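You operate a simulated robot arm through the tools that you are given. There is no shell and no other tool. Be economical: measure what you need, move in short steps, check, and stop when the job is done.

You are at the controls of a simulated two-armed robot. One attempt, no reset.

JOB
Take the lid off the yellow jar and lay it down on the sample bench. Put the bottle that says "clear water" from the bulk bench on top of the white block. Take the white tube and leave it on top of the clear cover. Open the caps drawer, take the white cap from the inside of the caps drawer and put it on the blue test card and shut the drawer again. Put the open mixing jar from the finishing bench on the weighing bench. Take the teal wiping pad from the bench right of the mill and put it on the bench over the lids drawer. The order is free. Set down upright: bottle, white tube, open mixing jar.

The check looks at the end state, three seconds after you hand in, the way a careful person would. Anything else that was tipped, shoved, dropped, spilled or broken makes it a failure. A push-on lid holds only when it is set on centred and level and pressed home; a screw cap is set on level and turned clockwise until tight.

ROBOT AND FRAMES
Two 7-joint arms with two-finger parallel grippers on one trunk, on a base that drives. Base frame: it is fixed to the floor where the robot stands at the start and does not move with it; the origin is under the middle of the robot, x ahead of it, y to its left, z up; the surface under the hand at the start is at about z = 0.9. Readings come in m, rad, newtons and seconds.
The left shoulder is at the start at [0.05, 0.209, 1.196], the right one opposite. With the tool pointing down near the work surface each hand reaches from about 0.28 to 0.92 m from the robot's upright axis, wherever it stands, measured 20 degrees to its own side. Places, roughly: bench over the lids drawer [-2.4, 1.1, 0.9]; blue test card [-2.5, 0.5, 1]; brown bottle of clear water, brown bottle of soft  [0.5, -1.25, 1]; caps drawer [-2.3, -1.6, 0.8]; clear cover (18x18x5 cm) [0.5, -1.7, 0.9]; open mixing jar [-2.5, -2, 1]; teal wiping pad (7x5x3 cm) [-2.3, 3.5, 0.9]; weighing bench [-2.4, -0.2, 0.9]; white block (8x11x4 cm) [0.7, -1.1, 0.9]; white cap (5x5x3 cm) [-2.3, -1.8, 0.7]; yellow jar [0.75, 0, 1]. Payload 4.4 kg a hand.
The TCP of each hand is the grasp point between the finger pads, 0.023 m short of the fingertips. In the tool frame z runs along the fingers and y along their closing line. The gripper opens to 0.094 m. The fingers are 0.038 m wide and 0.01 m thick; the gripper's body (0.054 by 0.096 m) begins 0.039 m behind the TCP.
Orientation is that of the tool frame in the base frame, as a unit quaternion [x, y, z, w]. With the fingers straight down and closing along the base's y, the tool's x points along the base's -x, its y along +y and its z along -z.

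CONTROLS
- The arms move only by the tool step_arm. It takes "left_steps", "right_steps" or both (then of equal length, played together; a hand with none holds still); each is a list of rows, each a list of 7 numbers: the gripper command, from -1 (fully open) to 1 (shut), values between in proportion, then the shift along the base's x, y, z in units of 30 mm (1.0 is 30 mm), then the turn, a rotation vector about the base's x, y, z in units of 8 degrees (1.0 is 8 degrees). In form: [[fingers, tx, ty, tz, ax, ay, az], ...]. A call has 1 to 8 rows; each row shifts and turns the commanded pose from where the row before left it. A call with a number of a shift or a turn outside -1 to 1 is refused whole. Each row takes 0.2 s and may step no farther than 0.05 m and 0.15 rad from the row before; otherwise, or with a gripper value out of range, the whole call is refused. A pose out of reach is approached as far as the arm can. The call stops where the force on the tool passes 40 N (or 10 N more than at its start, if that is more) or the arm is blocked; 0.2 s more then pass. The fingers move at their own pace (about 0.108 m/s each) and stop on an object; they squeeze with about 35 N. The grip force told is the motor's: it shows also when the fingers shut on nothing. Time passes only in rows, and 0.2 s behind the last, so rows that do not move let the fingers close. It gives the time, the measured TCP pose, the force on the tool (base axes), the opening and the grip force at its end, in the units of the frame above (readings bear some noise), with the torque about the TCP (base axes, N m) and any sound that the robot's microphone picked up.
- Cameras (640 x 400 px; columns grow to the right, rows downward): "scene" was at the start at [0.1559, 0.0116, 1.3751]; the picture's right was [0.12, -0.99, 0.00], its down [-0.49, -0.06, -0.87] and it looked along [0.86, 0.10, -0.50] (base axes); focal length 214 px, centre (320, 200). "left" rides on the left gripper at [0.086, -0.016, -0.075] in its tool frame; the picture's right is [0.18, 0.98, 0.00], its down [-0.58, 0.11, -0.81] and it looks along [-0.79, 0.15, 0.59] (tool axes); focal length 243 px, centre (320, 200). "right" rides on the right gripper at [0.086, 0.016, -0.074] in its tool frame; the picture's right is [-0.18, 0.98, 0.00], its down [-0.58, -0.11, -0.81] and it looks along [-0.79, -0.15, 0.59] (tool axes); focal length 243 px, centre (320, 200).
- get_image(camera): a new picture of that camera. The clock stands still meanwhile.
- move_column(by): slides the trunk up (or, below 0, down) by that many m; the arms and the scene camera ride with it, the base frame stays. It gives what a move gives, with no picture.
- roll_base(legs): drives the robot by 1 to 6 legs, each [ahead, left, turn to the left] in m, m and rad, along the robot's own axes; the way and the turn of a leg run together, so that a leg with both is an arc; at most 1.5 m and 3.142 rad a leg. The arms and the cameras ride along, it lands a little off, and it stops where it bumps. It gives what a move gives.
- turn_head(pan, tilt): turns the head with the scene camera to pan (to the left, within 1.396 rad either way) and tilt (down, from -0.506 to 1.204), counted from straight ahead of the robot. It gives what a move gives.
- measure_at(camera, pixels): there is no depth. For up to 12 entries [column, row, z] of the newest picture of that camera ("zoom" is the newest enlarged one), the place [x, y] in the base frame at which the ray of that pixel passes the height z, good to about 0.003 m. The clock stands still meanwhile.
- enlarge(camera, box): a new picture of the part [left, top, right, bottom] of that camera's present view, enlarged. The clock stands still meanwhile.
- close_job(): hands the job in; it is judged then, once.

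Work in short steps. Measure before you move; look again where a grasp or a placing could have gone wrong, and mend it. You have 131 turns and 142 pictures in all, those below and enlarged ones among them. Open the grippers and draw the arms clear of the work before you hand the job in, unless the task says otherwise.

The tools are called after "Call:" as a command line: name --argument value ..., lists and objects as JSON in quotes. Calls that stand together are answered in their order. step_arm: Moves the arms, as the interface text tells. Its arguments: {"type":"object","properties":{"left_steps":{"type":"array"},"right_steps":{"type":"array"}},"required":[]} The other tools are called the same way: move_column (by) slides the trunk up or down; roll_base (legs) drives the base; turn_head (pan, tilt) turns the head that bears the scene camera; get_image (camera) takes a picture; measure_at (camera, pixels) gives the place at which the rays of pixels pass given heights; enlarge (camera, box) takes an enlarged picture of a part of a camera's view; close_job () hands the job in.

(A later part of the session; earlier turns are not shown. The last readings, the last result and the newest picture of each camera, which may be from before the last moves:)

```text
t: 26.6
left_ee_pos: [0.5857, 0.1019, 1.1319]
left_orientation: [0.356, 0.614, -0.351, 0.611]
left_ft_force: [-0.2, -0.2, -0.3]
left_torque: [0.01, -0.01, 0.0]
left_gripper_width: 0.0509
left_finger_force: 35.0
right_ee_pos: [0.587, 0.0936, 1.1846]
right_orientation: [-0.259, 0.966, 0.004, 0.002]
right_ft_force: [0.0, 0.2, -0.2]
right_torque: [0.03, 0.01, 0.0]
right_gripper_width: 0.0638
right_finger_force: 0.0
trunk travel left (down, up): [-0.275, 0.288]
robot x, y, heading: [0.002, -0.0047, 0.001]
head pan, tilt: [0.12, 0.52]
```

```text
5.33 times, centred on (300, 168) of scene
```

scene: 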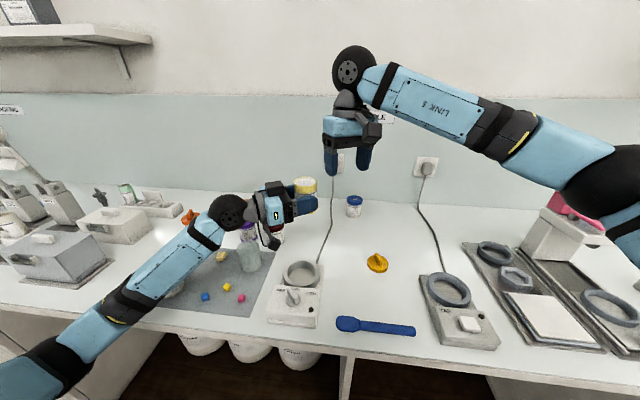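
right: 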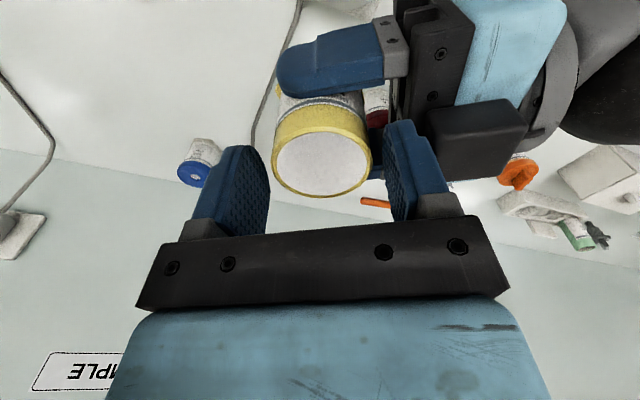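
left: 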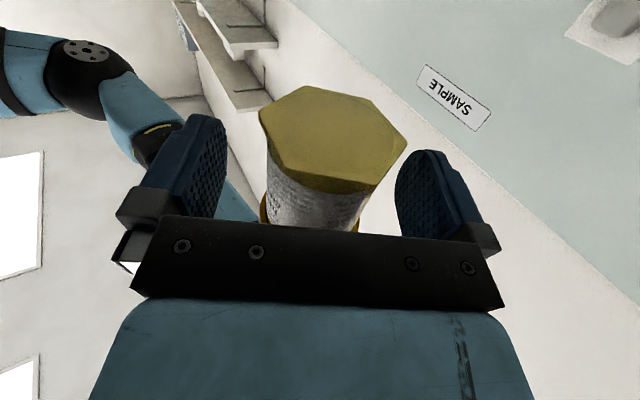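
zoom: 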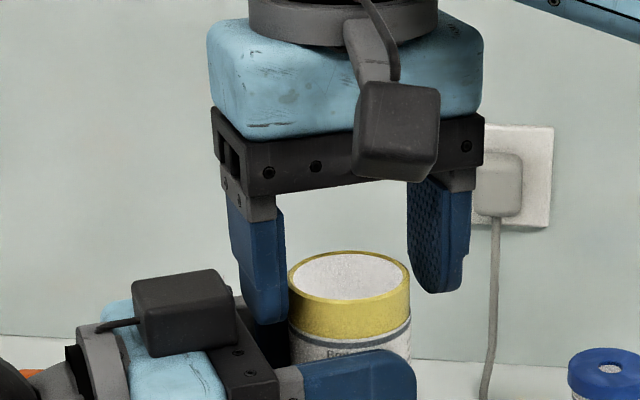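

Both fingers straddle the rim. I go 3 mm lower and close the right hand on the rim.

Call:
step_arm --right_steps '[[-0.36, 0, 0.06, -0.12, 0, 0, 0], [0, 0, 0, 0, 0, 0, 0], [0.4, 0, 0, 0, 0, 0, 0], [1, 0, 0, 0, 0, 0, 0]]'

Call:
enlarge --camera "scene" --box '[240, 130, 360, 205]'

```text
t: 27.6
left_ee_pos: [0.5858, 0.1007, 1.1311]
left_orientation: [0.355, 0.614, -0.351, 0.611]
left_ft_force: [-6.4, 12.5, -1.3]
left_torque: [-0.13, 0.09, -0.17]
left_gripper_width: 0.0512
left_finger_force: 35.1
right_ee_pos: [0.5871, 0.096, 1.1803]
right_orientation: [-0.258, 0.966, 0.004, 0.002]
right_ft_force: [6.2, -12.9, 1.6]
right_torque: [-0.55, -0.43, 0.12]
right_gripper_width: 0.0528
right_finger_force: 34.8
trunk travel left (down, up): [-0.275, 0.288]
robot x, y, heading: [0.0009, -0.0028, -0.001]
head pan, tilt: [0.12, 0.52]
```

```text
5.33 times, centred on (300, 168) of scene
```

zoom: 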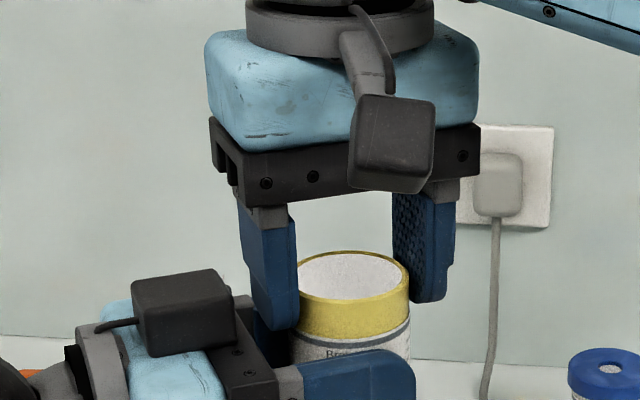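

The rim is held (52.8 mm). I relax the side force, open the left hand and draw it back along its own axis.

Call:
step_arm --right_steps '[[1, 0.03, -0.06, 0, 0, 0, 0], [1, 0, 0, 0, 0, 0, 0], [1, 0, 0, 0, 0, 0, 0], [1, 0, 0, 0, 0, 0, 0], [1, 0, 0, 0, 0, 0, 0], [1, 0, 0, 0, 0, 0, 0], [1, 0, 0, 0, 0, 0, 0]]' --left_steps '[[1, 0, 0, 0, 0, 0, 0], [0, 0, 0, 0, 0, 0, 0], [-1, 0, 0, 0, 0, 0, 0], [-1, -0.3, 0.52, 0, 0, 0, 0], [-1, -0.49, 0.85, 0, 0, 0, 0], [-1, -0.49, 0.85, 0, 0, 0, 0], [-1, -0.49, 0.85, 0, 0, 0, 0]]'

Call:
get_image --camera "scene"

```text
t: 29.2
left_ee_pos: [0.5297, 0.1932, 1.1328]
left_orientation: [0.355, 0.614, -0.351, 0.611]
left_ft_force: [0.0, 0.5, 0.6]
left_torque: [0.0, -0.02, 0.03]
left_gripper_width: 0.094
left_finger_force: 0.1
right_ee_pos: [0.5861, 0.0945, 1.1805]
right_orientation: [-0.259, 0.966, 0.004, 0.002]
right_ft_force: [0.2, -0.3, -0.8]
right_torque: [-0.05, 0.03, 0.02]
right_gripper_width: 0.0529
right_finger_force: 35.1
trunk travel left (down, up): [-0.275, 0.288]
robot x, y, heading: [0.0004, -0.0008, -0.003]
head pan, tilt: [0.12, 0.52]
```

```text
107 pictures are left
```

scene: 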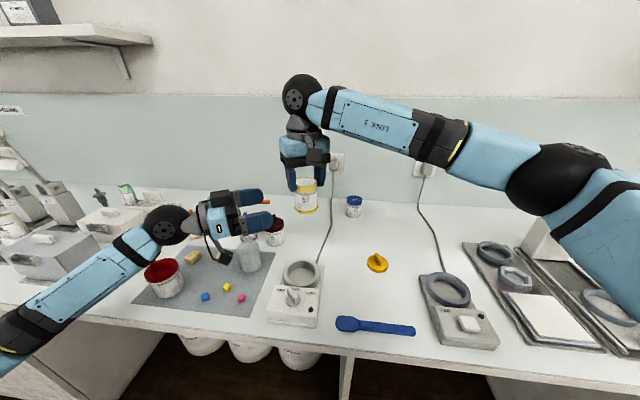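

I carry the jar back to its original place (0.655, 0.095) and lower it, while the left hand withdraws further.

Call:
step_arm --right_steps '[[1, 0.57, 0.02, -0.3, 0, 0, 0], [1, 0.57, 0.02, -0.5, 0, 0, 0], [1, 0.57, 0, -0.9, 0, 0, 0], [1, 0.57, 0, -0.9, 0, 0, 0], [1, 0, 0, -1, 0, 0, 0], [1, 0, 0, -1, 0, 0, 0], [1, 0, 0, -1, 0, 0, 0], [1, 0, 0, -0.6, 0, 0, 0]]' --left_steps '[[-1, -0.4, 0.8, 0.4, 0, 0, 0], [-1, -0.4, 0.8, 0.4, 0, 0, 0], [-1, -0.4, 0.8, 0.4, 0, 0, 0], [-1, -0.4, 0.8, 0.4, 0, 0, 0], [-1, 0, 0, 0, 0.823, 0.475, 0], [-1, 0, 0, 0, 0.823, 0.475, 0], [-1, 0, 0, 0, 0.823, 0.475, 0], [-1, 0, 0, 0, 0.823, 0.475, 0]]'

Call:
enlarge --camera "scene" --box '[250, 180, 370, 255]'

```text
t: 31.0
left_ee_pos: [0.484, 0.291, 1.1775]
left_orientation: [0.437, 0.752, -0.246, 0.428]
left_ft_force: [0.4, -0.2, -0.2]
left_torque: [-0.04, -0.01, 0.0]
left_gripper_width: 0.0941
left_finger_force: 0.0
right_ee_pos: [0.6547, 0.097, 0.9963]
right_orientation: [-0.26, 0.966, 0.004, 0.002]
right_ft_force: [-0.6, 0.2, 0.7]
right_torque: [0.01, 0.01, 0.02]
right_gripper_width: 0.053
right_finger_force: 35.3
trunk travel left (down, up): [-0.275, 0.288]
robot x, y, heading: [-0.0001, 0.0002, 0.004]
head pan, tilt: [0.12, 0.52]
```

```text
5.33 times, centred on (310, 218) of scene
```

zoom: 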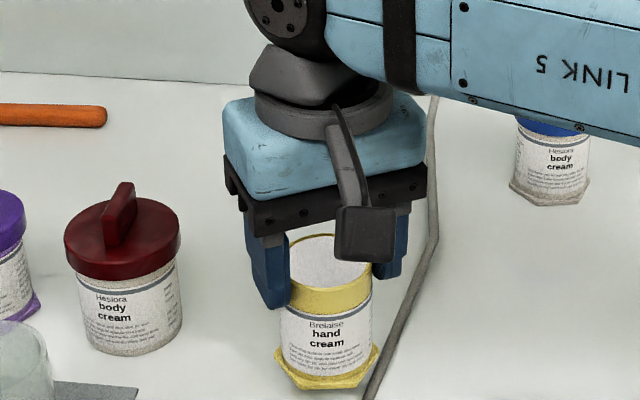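

Near the bench with the foot clear of the cable. I lower in small rows until contact, turning the left hand back meanwhile.

Call:
step_arm --right_steps '[[1, 0, 0, -0.3, 0, 0, 0], [1, 0, 0, -0.12, 0, 0, 0], [1, 0, 0, -0.06, 0, 0, 0], [1, 0, 0, -0.06, 0, 0, 0], [1, 0, 0, -0.06, 0, 0, 0]]' --left_steps '[[-1, 0, 0, 0, 0.823, 0.475, 0], [-1, 0, 0, 0, 0.823, 0.475, 0], [-1, 0, 0, 0, 0.823, 0.475, 0], [-1, 0, 0, 0, 0.823, 0.475, 0], [-1, 0, 0, 0, 0.823, 0.475, 0]]'

Call:
enlarge --camera "scene" --box '[250, 180, 370, 255]'

```text
t: 32.2
left_ee_pos: [0.4835, 0.2919, 1.1794]
left_orientation: [0.493, 0.851, -0.091, 0.159]
left_ft_force: [0.5, -0.2, 0.0]
left_torque: [-0.01, 0.0, -0.03]
left_gripper_width: 0.0937
left_finger_force: 0.0
right_ee_pos: [0.6554, 0.0946, 0.9785]
right_orientation: [-0.259, 0.966, 0.003, 0.004]
right_ft_force: [1.9, 0.1, 8.2]
right_torque: [-0.16, -0.17, 0.08]
right_gripper_width: 0.053
right_finger_force: 34.9
trunk travel left (down, up): [-0.275, 0.288]
robot x, y, heading: [0.0023, 0.0013, -0.003]
head pan, tilt: [0.12, 0.52]
```

```text
5.33 times, centred on (310, 218) of scene
```

zoom: 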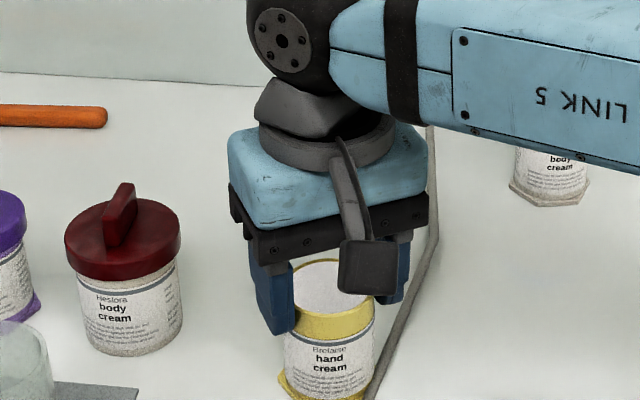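

Contact at 8 N: the jar stands. I open, rise, and bring both hands back toward neutral.

Call:
step_arm --right_steps '[[0, 0, 0, 0.02, 0, 0, 0], [-0.5, 0, 0, 0, 0, 0, 0], [-0.5, 0, 0, 0.7, 0, 0, 0], [-0.5, 0, 0, 1, 0, 0, 0], [-0.5, 0, 0, 1, 0, 0, 0], [-0.5, -0.3, -0.5, 1, 0, 0, -0.95], [-0.5, -0.5, -0.8, 1, 0, 0, -0.95], [-0.5, -0.5, -0.8, 1, 0, 0, -0.95]]' --left_steps '[[-1, 0, 0, 0, 0.823, 0.475, 0], [-1, 0, 0, 0, 0.823, 0.475, 0], [-1, 0, 0, 0, 0.247, 0.143, 0], [-1, 0, 0, 0.5, 0, 0, 0.95], [-1, 0, 0, 0.5, 0, 0, 0.95], [-1, 0, 0, 0.5, 0, 0, 0.95], [-1, 0, 0, 0.5, 0, 0, 0.95], [-1, 0, 0, 0, 0, 0, 0.95]]'

Call:
step_arm --right_steps '[[-1, -1, -0.9, 0, 0, 0, -0.9], [-1, -1, -0.9, 0, 0, 0, 0], [-1, -1, -0.9, 0, 0, 0, 0], [-1, -1, -0.9, 0, 0, 0, 0], [-1, -1, -0.9, 0, 0, 0, 0]]' --left_steps '[[-1, -0.5, 0, 0, 0, 0, 0.95], [-1, -0.5, 0, 0, 0, 0, 0.95], [-1, -0.5, 0, 0, 0, 0, 0.85], [-1, -0.5, 0, 0, 0, 0, 0], [-1, -0.5, 0, 0, 0, 0, 0]]'

Call:
turn_head --pan -1.0 --tilt 0.4

Call:
get_image --camera "scene"

```text
t: 34.0
left_ee_pos: [0.4827, 0.2898, 1.2398]
left_orientation: [0.191, 0.981, -0.006, 0.032]
left_ft_force: [0.1, -0.4, -0.3]
left_torque: [0.03, -0.03, 0.0]
left_gripper_width: 0.0943
left_finger_force: 0.0
right_ee_pos: [0.6136, 0.0334, 1.1494]
right_orientation: [-0.062, 0.998, 0.002, 0.003]
right_ft_force: [-0.6, 0.4, -0.3]
right_torque: [0.02, -0.03, 0.0]
right_gripper_width: 0.0705
right_finger_force: 0.0
trunk travel left (down, up): [-0.275, 0.288]
robot x, y, heading: [0.0005, 0.0002, 0.001]
head pan, tilt: [0.12, 0.52]
```

```text
t: 35.2
left_ee_pos: [0.4074, 0.29, 1.2392]
left_orientation: [0.002, 0.999, 0.0, 0.033]
left_ft_force: [0.2, -0.6, 0.1]
left_torque: [-0.01, 0.04, 0.0]
left_gripper_width: 0.094
left_finger_force: 0.1
right_ee_pos: [0.4668, -0.1068, 1.1506]
right_orientation: [0.0, 1.0, 0.004, 0.004]
right_ft_force: [-0.4, 0.8, 0.3]
right_torque: [0.04, 0.0, 0.02]
right_gripper_width: 0.0941
right_finger_force: 0.0
trunk travel left (down, up): [-0.275, 0.288]
robot x, y, heading: [0.0018, 0.0002, 0.0]
head pan, tilt: [0.12, 0.52]
```

```text
t: 36.5
left_ee_pos: [0.4095, 0.2908, 1.2393]
left_orientation: [0.002, 0.999, 0.0, 0.032]
left_ft_force: [0.2, -0.6, 0.2]
left_torque: [-0.02, 0.01, 0.0]
left_gripper_width: 0.0943
left_finger_force: 0.1
right_ee_pos: [0.4686, -0.1047, 1.1506]
right_orientation: [0.001, 1.0, 0.002, 0.003]
right_ft_force: [1.1, -0.1, 0.1]
right_torque: [0.01, -0.03, 0.0]
right_gripper_width: 0.0941
right_finger_force: 0.1
trunk travel left (down, up): [-0.275, 0.288]
robot x, y, heading: [0.0006, 0.001, -0.001]
head pan, tilt: [-1.0, 0.4]
```

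```text
104 pictures are left
```

scene: 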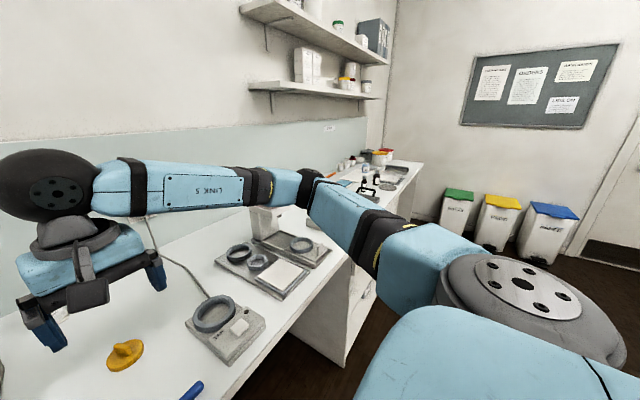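

The bulk bench follows along the same wall. I raise the right hand, back off a bit, and strafe right 1.3 m, then look at it.

Call:
step_arm --right_steps '[[-1, -0.5, -0.5, 1, 0, 0, 0], [-1, -0.5, -0.5, 1, 0, 0, 0], [-1, -0.5, -0.5, 1, 0, 0, 0]]'

Call:
roll_base --legs '[[-0.12, 0, 0], [0, -1.35, 0]]'

Call:
turn_head --pan 0 --tilt 0.55

Call:
get_image --camera "scene"

```text
t: 37.3
left_ee_pos: [0.4073, 0.2903, 1.2403]
left_orientation: [0.002, 0.999, -0.001, 0.033]
left_ft_force: [-1.0, -0.4, 0.0]
left_torque: [0.01, -0.04, -0.03]
left_gripper_width: 0.0941
left_finger_force: 0.0
right_ee_pos: [0.4191, -0.1493, 1.2394]
right_orientation: [0.0, 1.0, 0.002, 0.001]
right_ft_force: [0.3, -0.1, -0.3]
right_torque: [0.02, -0.03, 0.02]
right_gripper_width: 0.0941
right_finger_force: 0.0
trunk travel left (down, up): [-0.275, 0.288]
robot x, y, heading: [-0.0014, 0.0027, 0.003]
head pan, tilt: [-1.0, 0.4]
```

```text
t: 50.0
left_ee_pos: [0.2956, -1.0212, 1.2397]
left_orientation: [-0.011, 0.999, 0.0, 0.032]
left_ft_force: [-0.7, 0.4, 1.0]
left_torque: [0.04, 0.02, 0.0]
left_gripper_width: 0.094
left_finger_force: 0.0
right_ee_pos: [0.3181, -1.4604, 1.2388]
right_orientation: [-0.013, 1.0, 0.003, 0.003]
right_ft_force: [0.2, 0.6, 1.0]
right_torque: [-0.02, 0.0, -0.02]
right_gripper_width: 0.094
right_finger_force: 0.0
trunk travel left (down, up): [-0.275, 0.288]
robot x, y, heading: [-0.1059, -1.3238, 0.021]
head pan, tilt: [-1.0, 0.4]
```

```text
t: 51.2
left_ee_pos: [0.2954, -1.0216, 1.239]
left_orientation: [-0.011, 0.999, 0.0, 0.032]
left_ft_force: [0.2, 0.2, -0.4]
left_torque: [0.03, 0.02, 0.01]
left_gripper_width: 0.0939
left_finger_force: 0.0
right_ee_pos: [0.3193, -1.4608, 1.24]
right_orientation: [-0.013, 1.0, 0.003, 0.003]
right_ft_force: [-0.5, -0.8, 1.2]
right_torque: [0.01, -0.02, -0.01]
right_gripper_width: 0.0937
right_finger_force: 0.1
trunk travel left (down, up): [-0.275, 0.288]
robot x, y, heading: [-0.1021, -1.3224, 0.025]
head pan, tilt: [0.0, 0.55]
```

```text
103 pictures are left
```

scene: 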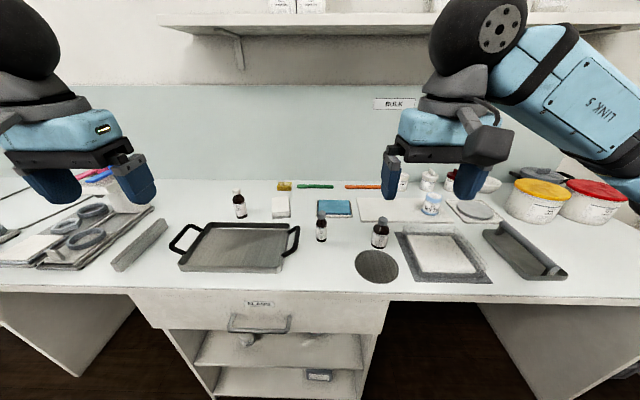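

Three brown bottles stand at (239,205), (321,228), (380,235). I enlarge to read labels and find the white tube and the cover.

Call:
enlarge --camera "scene" --box '[220, 170, 340, 245]'

Call:
enlarge --camera "scene" --box '[340, 165, 500, 285]'

Call:
enlarge --camera "scene" --box '[340, 200, 420, 250]'

```text
5.33 times, centred on (280, 208) of scene
```

zoom: 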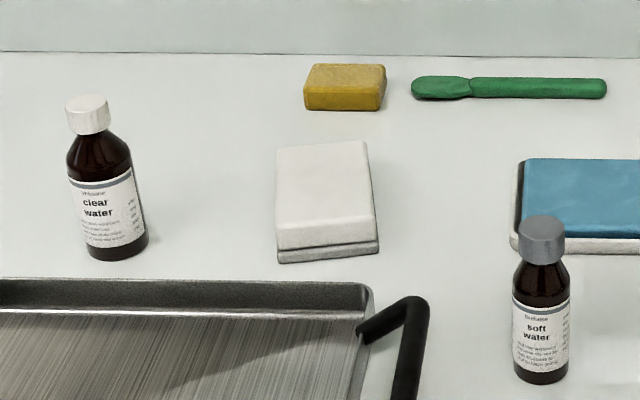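

```text
3.33 times, centred on (420, 225) of scene
```

zoom: 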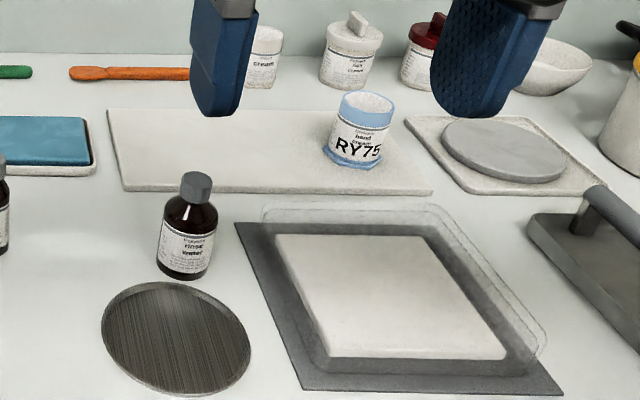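

```text
8.00 times, centred on (380, 225) of scene
```

zoom: 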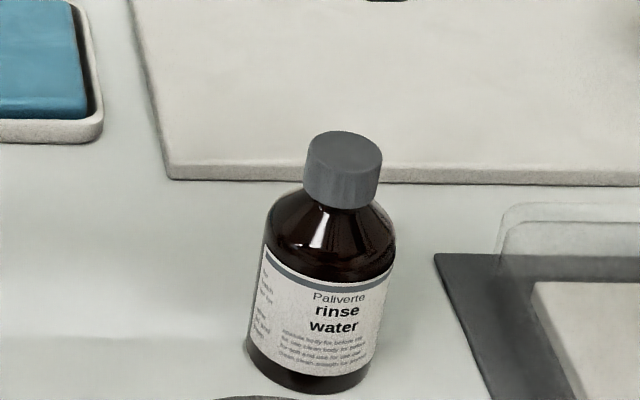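

"Clear water" is the left bottle at (239,205); the cover is the transparent box at (445,253). I measure bottle, block and cover.

Call:
measure_at --camera "scene" --pixels '[[241.5, 217, 0.9], [236.3, 189.3, 0.98], [236.3, 189.3, 1.0], [236.3, 189.3, 1.02], [271.9, 197.8, 0.94], [288.4, 196.6, 0.94], [290.7, 214.6, 0.94], [271.9, 216.9, 0.94], [272, 219.5, 0.9], [291.5, 217.5, 0.9]]'

Call:
measure_at --camera "scene" --pixels '[[419, 226, 0.95], [472, 226, 0.95], [503, 269, 0.95], [435, 274, 0.95], [411, 232, 0.9], [468, 230, 0.9], [509, 282, 0.9], [430, 282, 0.9], [423, 236, 0.93]]'

```text
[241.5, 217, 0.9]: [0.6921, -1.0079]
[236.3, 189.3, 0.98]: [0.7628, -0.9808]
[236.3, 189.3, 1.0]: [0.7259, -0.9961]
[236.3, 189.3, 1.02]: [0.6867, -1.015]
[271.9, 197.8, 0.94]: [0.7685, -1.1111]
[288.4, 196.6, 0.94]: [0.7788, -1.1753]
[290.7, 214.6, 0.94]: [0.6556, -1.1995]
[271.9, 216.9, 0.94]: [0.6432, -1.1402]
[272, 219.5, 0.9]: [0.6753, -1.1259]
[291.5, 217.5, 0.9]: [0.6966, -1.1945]
```

```text
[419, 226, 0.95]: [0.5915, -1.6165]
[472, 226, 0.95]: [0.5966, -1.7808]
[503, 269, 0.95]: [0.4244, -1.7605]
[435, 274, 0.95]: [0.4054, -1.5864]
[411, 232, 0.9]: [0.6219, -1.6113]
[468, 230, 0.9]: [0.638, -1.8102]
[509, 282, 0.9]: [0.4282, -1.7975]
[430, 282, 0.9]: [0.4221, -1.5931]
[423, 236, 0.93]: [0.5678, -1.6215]
```

Bottle axis ≈(0.712,-1.002), cap top ≈1.005; block top centre ≈(0.712,-1.157,0.94). I drive 0.1 ahead and bring the left hand level above the bottle.

Call:
roll_base --legs '[[0.1, 0, -0.022]]'

Call:
step_arm --left_steps '[[-0.3, 1, 0.08, -0.2, 0, 0.47, 0], [-0.3, 1, 0.08, -0.2, 0, 0, 0], [-0.3, 1, 0.08, -0.2, 0, 0, 0], [-0.3, 1, 0.08, -0.2, 0, 0, 0], [-0.3, 1, 0.08, -0.2, 0, 0, 0], [-0.3, 1, 0.08, -0.2, 0, 0, 0], [-0.3, 1, 0.08, -0.2, 0, 0, 0], [-0.3, 1, 0.08, -0.2, 0, 0, 0]]'

Call:
get_image --camera "left"

Call:
get_image --camera "scene"

```text
t: 52.4
left_ee_pos: [0.4012, -1.0277, 1.24]
left_orientation: [-0.001, 0.999, 0.001, 0.032]
left_ft_force: [0.0, -0.2, -0.2]
left_torque: [0.0, 0.0, 0.04]
left_gripper_width: 0.0943
left_finger_force: 0.1
right_ee_pos: [0.4148, -1.4668, 1.2391]
right_orientation: [-0.003, 1.0, 0.001, 0.003]
right_ft_force: [-0.3, 0.2, 0.2]
right_torque: [0.01, 0.04, -0.01]
right_gripper_width: 0.0942
right_finger_force: 0.0
trunk travel left (down, up): [-0.275, 0.288]
robot x, y, heading: [-0.008, -1.3219, 0.006]
head pan, tilt: [0.0, 0.55]
```

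```text
t: 54.2
left_ee_pos: [0.6443, -1.0099, 1.1895]
left_orientation: [-0.001, 1.0, 0.001, -0.001]
left_ft_force: [-0.8, -0.3, -0.5]
left_torque: [0.03, 0.0, 0.0]
left_gripper_width: 0.0611
left_finger_force: 0.1
right_ee_pos: [0.4169, -1.4674, 1.2377]
right_orientation: [-0.002, 1.0, 0.003, 0.002]
right_ft_force: [1.2, -0.2, 0.2]
right_torque: [0.0, 0.0, -0.02]
right_gripper_width: 0.0935
right_finger_force: 0.0
trunk travel left (down, up): [-0.275, 0.288]
robot x, y, heading: [-0.0095, -1.3227, 0.005]
head pan, tilt: [0.0, 0.55]
```

```text
99 pictures are left
```

left: 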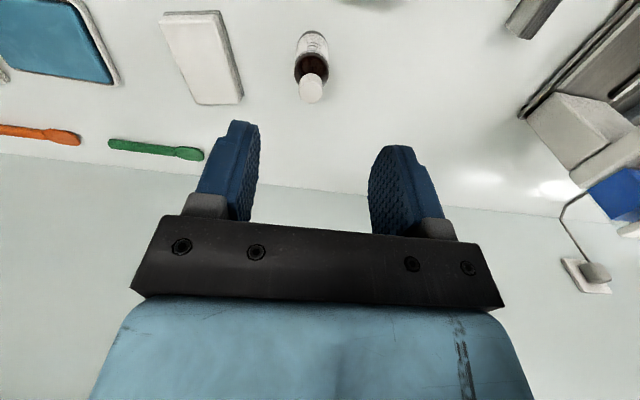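

```text
98 pictures are left
```

scene: 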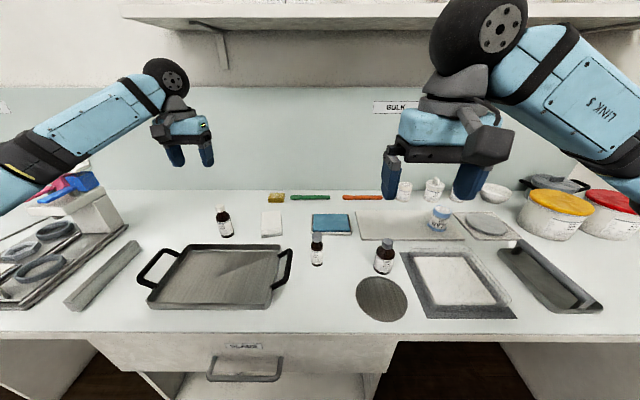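

Cap in the left view at (312,88), block at (202,57). I triangulate cap and block from the left and scene cameras.

Call:
measure_at --camera "left" --pixels '[[312, 91, 0.98], [312, 91, 1.0], [312, 91, 1.02], [312, 36, 0.9], [161, 18, 0.94], [217, 12, 0.94], [240, 97, 0.94], [191, 103, 0.94]]'

Call:
measure_at --camera "scene" --pixels '[[222, 208, 0.98], [222, 208, 1.0], [222, 208, 1.02], [226, 236, 0.9], [262, 214, 0.94], [281, 213, 0.94], [282, 233, 0.94], [261, 234, 0.94]]'

Call:
enlarge --camera "scene" --box '[190, 190, 310, 265]'

```text
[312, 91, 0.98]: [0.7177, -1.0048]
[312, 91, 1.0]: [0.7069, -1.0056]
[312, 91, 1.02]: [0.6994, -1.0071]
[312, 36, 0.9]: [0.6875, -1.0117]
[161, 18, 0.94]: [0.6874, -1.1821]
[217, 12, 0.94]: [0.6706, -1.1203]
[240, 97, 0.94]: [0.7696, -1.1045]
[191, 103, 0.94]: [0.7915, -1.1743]
```

```text
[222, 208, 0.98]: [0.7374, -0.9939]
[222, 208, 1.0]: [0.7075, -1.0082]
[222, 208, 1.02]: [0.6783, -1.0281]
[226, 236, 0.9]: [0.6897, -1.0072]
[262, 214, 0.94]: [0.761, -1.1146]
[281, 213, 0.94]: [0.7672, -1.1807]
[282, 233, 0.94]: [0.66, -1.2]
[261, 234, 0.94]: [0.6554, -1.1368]
```

```text
5.33 times, centred on (250, 228) of scene
```

zoom: 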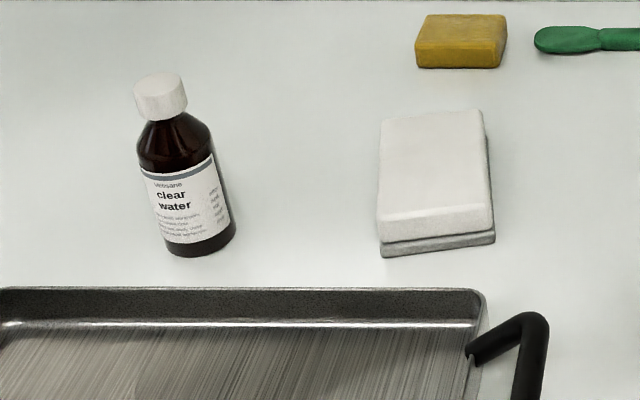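

Cap top is at (0.707,-1.006,1.00). I go above it and descend so the pads take the cap.

Call:
step_arm --left_steps '[[-0.3, 0.7, 0.04, -0.7, 0, 0, 0], [-0.3, 0.7, 0.04, -0.7, 0, 0, 0], [-0.3, 0.7, 0.04, -0.7, 0, 0, 0], [-0.3, 0, 0, -1, 0, 0, 0], [-0.3, 0, 0, -0.9, 0, 0, 0]]'

Call:
get_image --camera "left"

Call:
enlarge --camera "scene" --box '[180, 170, 300, 245]'

```text
t: 55.4
left_ee_pos: [0.706, -1.0057, 1.0696]
left_orientation: [-0.001, 1.0, 0.0, 0.0]
left_ft_force: [-0.4, -1.1, -0.2]
left_torque: [-0.01, 0.01, 0.0]
left_gripper_width: 0.0612
left_finger_force: 0.0
right_ee_pos: [0.4149, -1.4666, 1.2387]
right_orientation: [-0.002, 1.0, 0.002, 0.003]
right_ft_force: [0.0, 0.9, -0.3]
right_torque: [-0.01, 0.02, 0.01]
right_gripper_width: 0.0941
right_finger_force: 0.0
trunk travel left (down, up): [-0.275, 0.288]
robot x, y, heading: [-0.0074, -1.3207, 0.003]
head pan, tilt: [0.0, 0.55]
```

```text
96 pictures are left
```

left: 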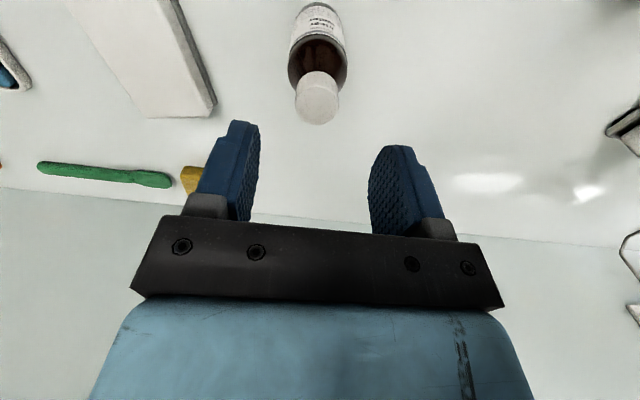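

```text
5.33 times, centred on (240, 208) of scene
```

zoom: 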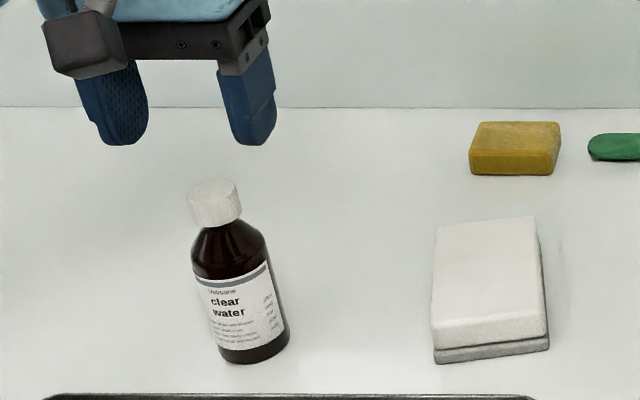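

I check the cap centre at (317,103) with the left camera, now closer.

Call:
measure_at --camera "left" --pixels '[[317, 106, 1.0], [317, 106, 0.99], [317, 106, 1.01]]'

Call:
step_arm --left_steps '[[-0.3, 0.04, 0, -1, 0, 0, 0], [-0.3, 0, 0, -1, 0, 0, 0], [-0.3, 0, 0, -0.5, 0, 0, 0]]'

Call:
get_image --camera "left"

Call:
enlarge --camera "scene" --box '[180, 185, 300, 260]'

```text
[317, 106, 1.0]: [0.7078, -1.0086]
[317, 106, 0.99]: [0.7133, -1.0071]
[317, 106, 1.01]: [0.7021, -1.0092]
```

```text
t: 56.2
left_ee_pos: [0.7046, -1.0046, 0.9966]
left_orientation: [-0.001, 1.0, 0.0, 0.0]
left_ft_force: [0.2, 1.2, -0.4]
left_torque: [0.02, -0.01, -0.02]
left_gripper_width: 0.0611
left_finger_force: 0.1
right_ee_pos: [0.4155, -1.4664, 1.2381]
right_orientation: [-0.003, 1.0, 0.002, 0.002]
right_ft_force: [-0.6, -0.4, -0.4]
right_torque: [0.01, 0.04, 0.01]
right_gripper_width: 0.0941
right_finger_force: 0.0
trunk travel left (down, up): [-0.275, 0.288]
robot x, y, heading: [-0.0047, -1.3227, 0.002]
head pan, tilt: [0.0, 0.55]
```

```text
94 pictures are left
```

left: 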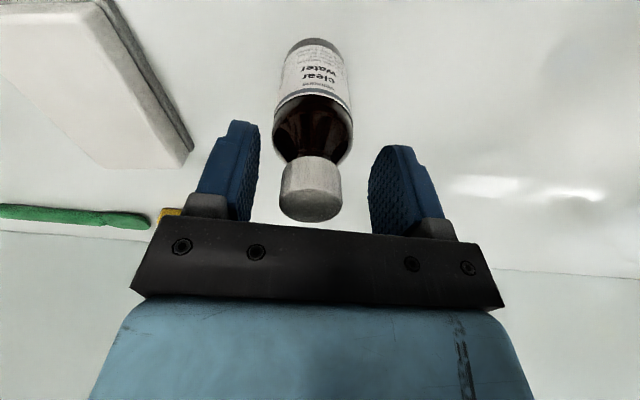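

```text
5.33 times, centred on (240, 222) of scene
```

zoom: 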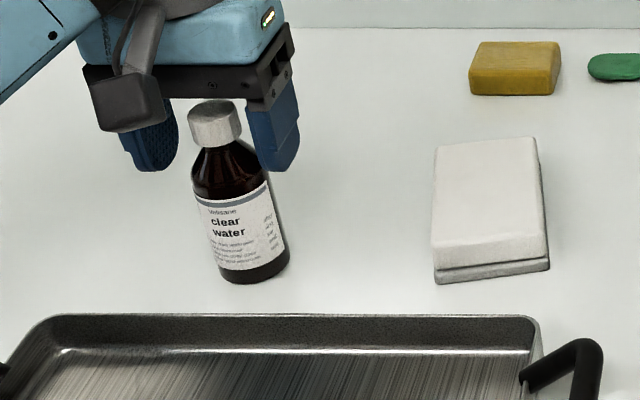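

The cap is centred between the pads. I close on it.

Call:
step_arm --left_steps '[[-0.3, 0.1, -0.1, 0, 0, 0, 0], [0.2, 0, 0, 0, 0, 0, 0], [0.6, 0, 0, 0, 0, 0, 0], [1, 0, 0, 0, 0, 0, 0], [1, 0, 0, 0.3, 0, 0, 0], [1, 0, 0, 1, 0, 0, 0], [1, 0, 0, 1, 0, 0, 0]]'

Call:
enlarge --camera "scene" --box '[180, 170, 300, 245]'

Call:
enlarge --camera "left" --box '[40, 0, 360, 200]'

```text
t: 57.8
left_ee_pos: [0.7058, -1.0081, 1.0671]
left_orientation: [-0.001, 1.0, 0.001, 0.0]
left_ft_force: [-1.2, 0.1, -2.1]
left_torque: [0.01, -0.05, 0.03]
left_gripper_width: 0.0411
left_finger_force: 35.0
right_ee_pos: [0.4142, -1.4675, 1.2389]
right_orientation: [-0.002, 1.0, 0.002, 0.003]
right_ft_force: [-0.5, 0.5, 0.5]
right_torque: [0.0, 0.02, -0.01]
right_gripper_width: 0.0941
right_finger_force: 0.0
trunk travel left (down, up): [-0.275, 0.288]
robot x, y, heading: [-0.0048, -1.3191, 0.007]
head pan, tilt: [0.0, 0.55]
```

```text
5.33 times, centred on (240, 208) of scene
```

zoom: 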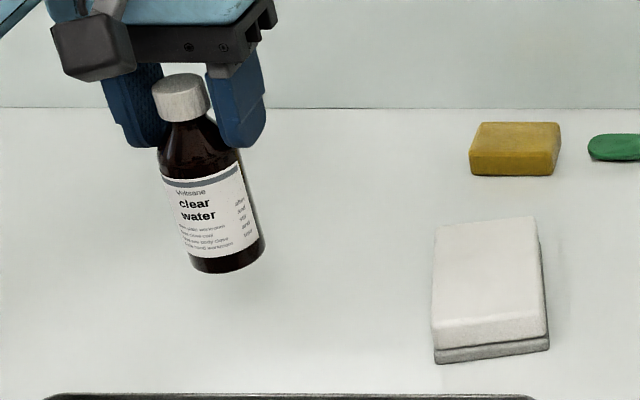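

```text
2.00 times, centred on (200, 100) of left
```

zoom: 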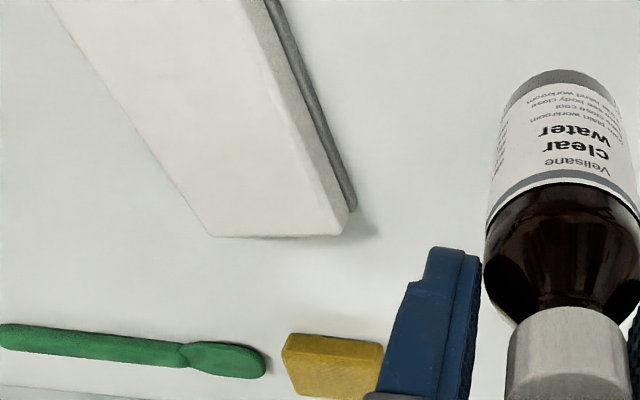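

Bottle is held and lifted. I triangulate the block's far top corners from the left and scene views to fix its height and place.

Call:
measure_at --camera "left" --pixels '[[145, 118, 0.92], [145, 118, 0.94], [212.5, 106, 0.92], [212.5, 106, 0.94]]'

Call:
measure_at --camera "scene" --pixels '[[261.9, 212.75, 0.92], [261.9, 212.75, 0.94], [279.9, 210.7, 0.92], [279.9, 210.7, 0.94], [261.2, 232.25, 0.92], [261.2, 232.25, 0.94], [282.6, 229.6, 0.92], [282.6, 229.6, 0.94]]'

```text
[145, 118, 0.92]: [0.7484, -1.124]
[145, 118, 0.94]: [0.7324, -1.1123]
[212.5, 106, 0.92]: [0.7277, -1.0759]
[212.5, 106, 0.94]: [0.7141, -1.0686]
```

```text
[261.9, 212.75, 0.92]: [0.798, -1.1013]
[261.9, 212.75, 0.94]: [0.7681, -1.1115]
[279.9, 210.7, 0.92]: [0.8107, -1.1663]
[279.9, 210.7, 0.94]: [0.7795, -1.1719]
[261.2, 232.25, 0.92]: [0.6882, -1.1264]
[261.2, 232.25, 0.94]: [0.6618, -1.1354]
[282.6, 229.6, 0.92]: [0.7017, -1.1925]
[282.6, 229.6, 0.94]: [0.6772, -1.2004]
```

The left figures used the older picture; I use the newest zoom (left) directly.

Call:
measure_at --camera "zoom" --pixels '[[210, 236, 0.92], [210, 236, 0.94], [210, 236, 0.95], [345, 212, 0.92], [345, 212, 0.94], [345, 212, 0.95]]'

```text
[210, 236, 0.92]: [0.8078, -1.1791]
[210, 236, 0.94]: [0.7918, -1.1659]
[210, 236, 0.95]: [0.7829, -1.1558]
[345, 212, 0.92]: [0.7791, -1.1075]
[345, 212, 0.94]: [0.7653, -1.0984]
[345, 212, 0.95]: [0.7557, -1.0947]
```

Block top centre ≈(0.722,-1.151), top ≈0.94. I carry the bottle over (30 mm clear) and check.

Call:
step_arm --left_steps '[[1, 0.1, -0.96, 0.2, 0, 0, 0], [1, 0.1, -0.96, 0, 0, 0, 0], [1, 0.1, -0.96, 0, 0, 0, 0], [1, 0.1, -0.96, 0, 0, 0, 0], [1, 0.08, -0.96, 0, 0, 0, 0]]'

Call:
enlarge --camera "scene" --box '[210, 170, 330, 245]'

Call:
get_image --camera "left"

```text
t: 59.0
left_ee_pos: [0.723, -1.1537, 1.0721]
left_orientation: [-0.003, 1.0, 0.001, -0.001]
left_ft_force: [0.1, -1.0, -1.9]
left_torque: [0.02, 0.01, 0.01]
left_gripper_width: 0.0412
left_finger_force: 35.0
right_ee_pos: [0.4154, -1.4678, 1.2389]
right_orientation: [-0.002, 1.0, 0.004, 0.002]
right_ft_force: [0.5, -0.1, -0.6]
right_torque: [-0.02, -0.01, -0.02]
right_gripper_width: 0.0939
right_finger_force: 0.0
trunk travel left (down, up): [-0.275, 0.288]
robot x, y, heading: [-0.0052, -1.3229, 0.008]
head pan, tilt: [0.0, 0.55]
```

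```text
5.33 times, centred on (270, 208) of scene
```

zoom: 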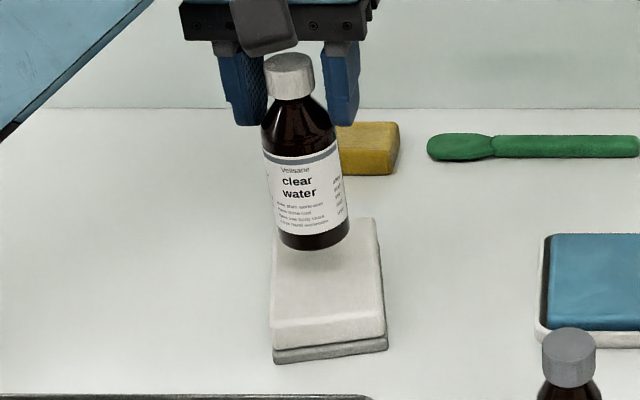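

```text
89 pictures are left
```

left: 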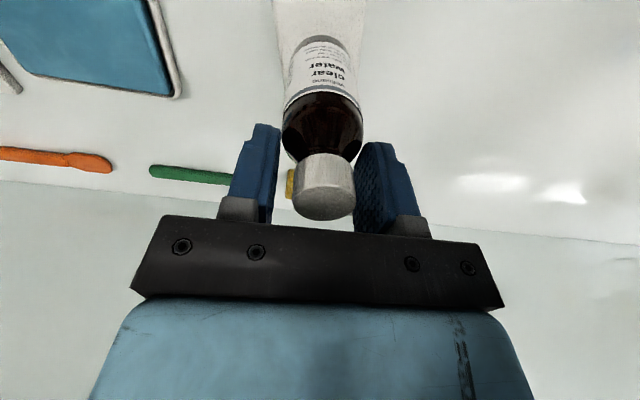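

The bottle is over the block; after descent its foot will land near (316,282) of the zoom, the block's middle. I lower to contact.

Call:
step_arm --left_steps '[[1, 0, -0.05, -0.4, 0, 0, 0], [1, 0, -0.05, -0.4, 0, 0, 0], [1, 0, 0, -0.2, 0, 0, 0], [1, 0, 0, -0.06, 0, 0, 0], [1, 0, 0, -0.06, 0, 0, 0]]'

Call:
enlarge --camera "scene" --box '[210, 170, 330, 245]'

```text
t: 60.2
left_ee_pos: [0.7224, -1.1551, 1.0379]
left_orientation: [-0.001, 1.0, 0.0, 0.001]
left_ft_force: [0.3, 0.4, -1.5]
left_torque: [-0.02, -0.04, 0.0]
left_gripper_width: 0.0413
left_finger_force: 34.6
right_ee_pos: [0.415, -1.467, 1.239]
right_orientation: [-0.003, 1.0, 0.003, 0.002]
right_ft_force: [-0.4, 0.6, 0.0]
right_torque: [0.02, 0.02, 0.01]
right_gripper_width: 0.0939
right_finger_force: 0.1
trunk travel left (down, up): [-0.275, 0.288]
robot x, y, heading: [-0.0053, -1.3218, 0.004]
head pan, tilt: [0.0, 0.55]
```

```text
5.33 times, centred on (270, 208) of scene
```

zoom: 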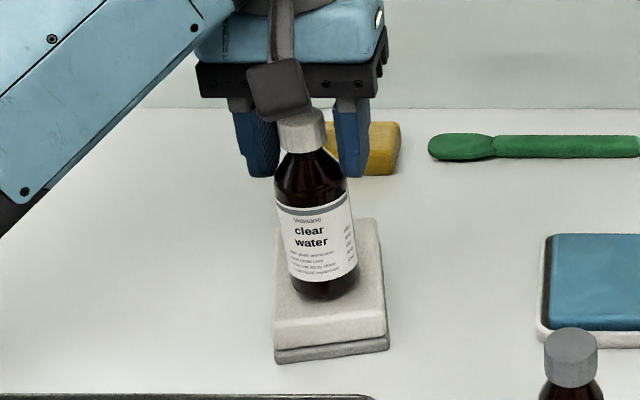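

Nearly down and well placed. I lower in 1.5 mm rows until the force turns.

Call:
step_arm --left_steps '[[1, 0, 0, -0.05, 0, 0, 0], [1, 0, 0, -0.05, 0, 0, 0]]'

Call:
step_arm --left_steps '[[1, 0, 0, -0.05, 0, 0, 0], [1, 0, 0, -0.03, 0, 0, 0]]'

```text
t: 60.8
left_ee_pos: [0.7217, -1.1552, 1.0341]
left_orientation: [-0.001, 1.0, 0.0, 0.0]
left_ft_force: [0.1, -0.5, -1.5]
left_torque: [0.01, -0.03, 0.03]
left_gripper_width: 0.0415
left_finger_force: 35.0
right_ee_pos: [0.4153, -1.4666, 1.2381]
right_orientation: [-0.002, 1.0, 0.002, 0.003]
right_ft_force: [-0.3, -0.5, 0.3]
right_torque: [-0.01, 0.02, -0.01]
right_gripper_width: 0.0939
right_finger_force: 0.2
trunk travel left (down, up): [-0.275, 0.288]
robot x, y, heading: [-0.0046, -1.3221, 0.004]
head pan, tilt: [0.0, 0.55]
```

```text
t: 61.4
left_ee_pos: [0.7229, -1.1561, 1.0326]
left_orientation: [-0.001, 1.0, 0.0, 0.0]
left_ft_force: [0.1, 0.6, -0.7]
left_torque: [-0.01, 0.01, 0.02]
left_gripper_width: 0.0413
left_finger_force: 35.2
right_ee_pos: [0.4141, -1.4661, 1.2391]
right_orientation: [-0.003, 1.0, 0.003, 0.003]
right_ft_force: [0.4, -0.4, -0.6]
right_torque: [-0.02, 0.0, 0.02]
right_gripper_width: 0.0941
right_finger_force: 0.1
trunk travel left (down, up): [-0.275, 0.288]
robot x, y, heading: [-0.0077, -1.3207, 0.004]
head pan, tilt: [0.0, 0.55]
```

Call:
step_arm --left_steps '[[1, 0, 0, -0.05, 0, 0, 0], [1, 0, 0, -0.05, 0, 0, 0]]'

Call:
enlarge --camera "scene" --box '[230, 180, 310, 230]'

```text
t: 62.0
left_ee_pos: [0.7232, -1.1559, 1.0297]
left_orientation: [-0.001, 1.0, 0.0, -0.001]
left_ft_force: [-0.4, -0.2, -0.6]
left_torque: [0.04, 0.02, -0.05]
left_gripper_width: 0.0414
left_finger_force: 35.1
right_ee_pos: [0.4156, -1.4664, 1.2392]
right_orientation: [-0.002, 1.0, 0.003, 0.003]
right_ft_force: [0.4, -0.7, 0.2]
right_torque: [-0.02, -0.01, -0.02]
right_gripper_width: 0.094
right_finger_force: 0.0
trunk travel left (down, up): [-0.275, 0.288]
robot x, y, heading: [-0.0062, -1.3226, 0.003]
head pan, tilt: [0.0, 0.55]
```

```text
8.00 times, centred on (270, 205) of scene
```

zoom: 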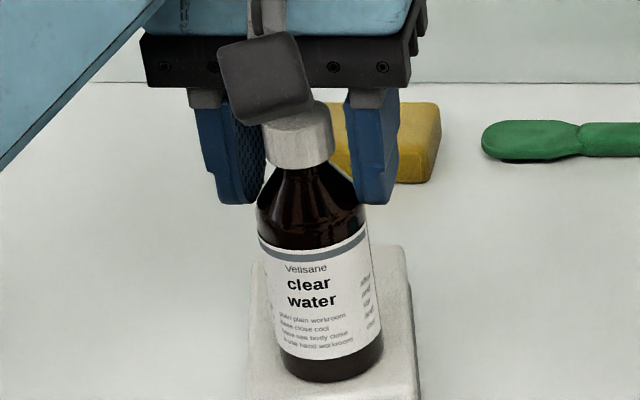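

Still hardly contact; continue down gently.

Call:
step_arm --left_steps '[[1, 0, 0, -0.06, 0, 0, 0], [1, 0, 0, -0.06, 0, 0, 0]]'

```text
t: 62.6
left_ee_pos: [0.7227, -1.1546, 1.0296]
left_orientation: [-0.001, 1.0, 0.0, 0.003]
left_ft_force: [5.4, -2.3, 14.4]
left_torque: [0.08, -0.28, -0.11]
left_gripper_width: 0.0413
left_finger_force: 35.3
right_ee_pos: [0.414, -1.4668, 1.2417]
right_orientation: [-0.002, 1.0, 0.003, 0.004]
right_ft_force: [0.3, -0.3, 0.4]
right_torque: [0.03, 0.02, -0.04]
right_gripper_width: 0.094
right_finger_force: 0.1
trunk travel left (down, up): [-0.275, 0.288]
robot x, y, heading: [-0.0061, -1.3198, 0.002]
head pan, tilt: [0.0, 0.55]
```

Contact at 14 N. I ease 2 mm, open, rise and look.

Call:
step_arm --left_steps '[[1, 0, 0, 0.07, 0, 0, 0], [0, 0, 0, 0, 0, 0, 0], [-0.5, 0, 0, 0, 0, 0, 0], [-0.5, 0, 0, 0.6, 0, 0, 0], [-0.5, 0, 0, 1, 0, 0, 0], [-0.5, 0, 0, 1, 0, 0, 0], [-0.5, 0, 0, 1, 0, 0, 0], [-0.5, 0, 0, 1, 0, 0, 0]]'

Call:
step_arm --left_steps '[[-1, -1, 0.5, 0.7, 0, 0, 0], [-1, -1, 0.5, 0.7, 0, 0, 0], [-1, -1, 0.5, 0.7, 0, 0, 0], [-1, -1, 0.5, 0, 0, 0, 0], [-1, -1, 0.5, 0, 0, 0, 0], [-1, -1, 0.5, 0, 0, 0, 0], [-1, -1, 0.5, 0, 0, 0, 0], [-1, -1, 0.5, 0, 0, 0, 0]]'

Call:
get_image --camera "scene"

```text
t: 64.4
left_ee_pos: [0.7215, -1.1567, 1.1664]
left_orientation: [-0.002, 1.0, 0.0, 0.0]
left_ft_force: [-0.2, 0.0, 0.5]
left_torque: [0.0, 0.01, 0.0]
left_gripper_width: 0.0705
left_finger_force: 0.1
right_ee_pos: [0.414, -1.4672, 1.2385]
right_orientation: [-0.003, 1.0, 0.004, 0.003]
right_ft_force: [0.3, -0.2, 0.2]
right_torque: [0.04, -0.01, -0.04]
right_gripper_width: 0.094
right_finger_force: 0.2
trunk travel left (down, up): [-0.275, 0.288]
robot x, y, heading: [-0.0059, -1.3212, 0.007]
head pan, tilt: [0.0, 0.55]
```

```text
t: 66.2
left_ee_pos: [0.4814, -1.0367, 1.2283]
left_orientation: [-0.002, 1.0, 0.0, 0.001]
left_ft_force: [-0.6, 0.1, 0.2]
left_torque: [-0.03, -0.01, 0.0]
left_gripper_width: 0.0939
left_finger_force: 0.1
right_ee_pos: [0.4142, -1.4656, 1.2399]
right_orientation: [-0.002, 1.0, 0.002, 0.004]
right_ft_force: [0.0, -0.1, -0.4]
right_torque: [-0.01, 0.02, -0.01]
right_gripper_width: 0.094
right_finger_force: 0.1
trunk travel left (down, up): [-0.275, 0.288]
robot x, y, heading: [-0.0099, -1.3238, 0.005]
head pan, tilt: [0.0, 0.55]
```

```text
86 pictures are left
```

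scene: 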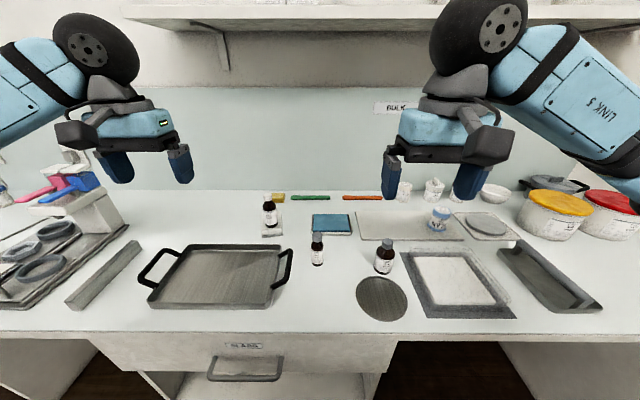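

The bottle stands on the block. Now I search for the white tube: I zoom at the rack at the left edge, the right side, and pan left.

Call:
turn_head --pan 0.75 --tilt 0.5

Call:
get_image --camera "scene"

Call:
turn_head --pan -0.9 --tilt 0.4

Call:
get_image --camera "scene"

```text
t: 67.3
left_ee_pos: [0.4819, -1.0376, 1.2284]
left_orientation: [0.0, 1.0, 0.001, 0.0]
left_ft_force: [-0.1, -0.1, -0.8]
left_torque: [-0.01, 0.01, 0.03]
left_gripper_width: 0.0941
left_finger_force: 0.1
right_ee_pos: [0.4145, -1.4669, 1.2392]
right_orientation: [-0.003, 1.0, 0.003, 0.003]
right_ft_force: [0.3, 0.2, 1.1]
right_torque: [0.02, 0.03, -0.02]
right_gripper_width: 0.0941
right_finger_force: 0.0
trunk travel left (down, up): [-0.275, 0.288]
robot x, y, heading: [-0.0081, -1.3219, 0.003]
head pan, tilt: [0.75, 0.499]
```

```text
85 pictures are left
```

scene: 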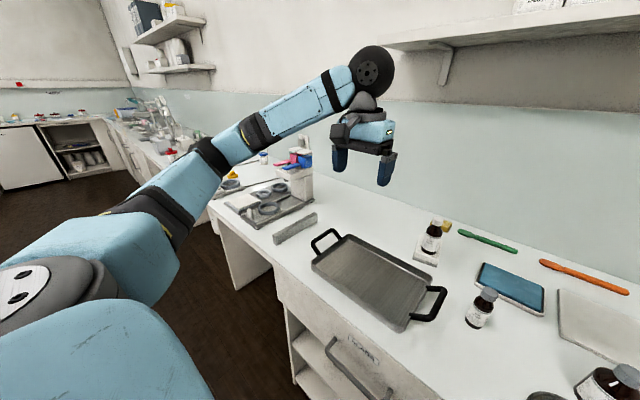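

```text
t: 69.0
left_ee_pos: [0.4821, -1.0374, 1.2272]
left_orientation: [-0.001, 1.0, 0.0, 0.0]
left_ft_force: [-0.1, -0.4, -0.1]
left_torque: [0.02, 0.02, 0.02]
left_gripper_width: 0.0941
left_finger_force: 0.1
right_ee_pos: [0.4152, -1.4672, 1.2389]
right_orientation: [-0.003, 1.0, 0.002, 0.003]
right_ft_force: [0.4, -0.3, 0.8]
right_torque: [0.02, -0.01, 0.0]
right_gripper_width: 0.094
right_finger_force: 0.0
trunk travel left (down, up): [-0.275, 0.288]
robot x, y, heading: [-0.0062, -1.318, 0.006]
head pan, tilt: [-0.901, 0.4]
```

```text
84 pictures are left
```

scene: 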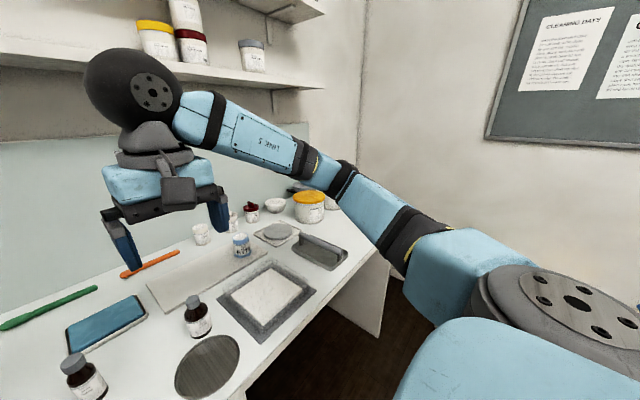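

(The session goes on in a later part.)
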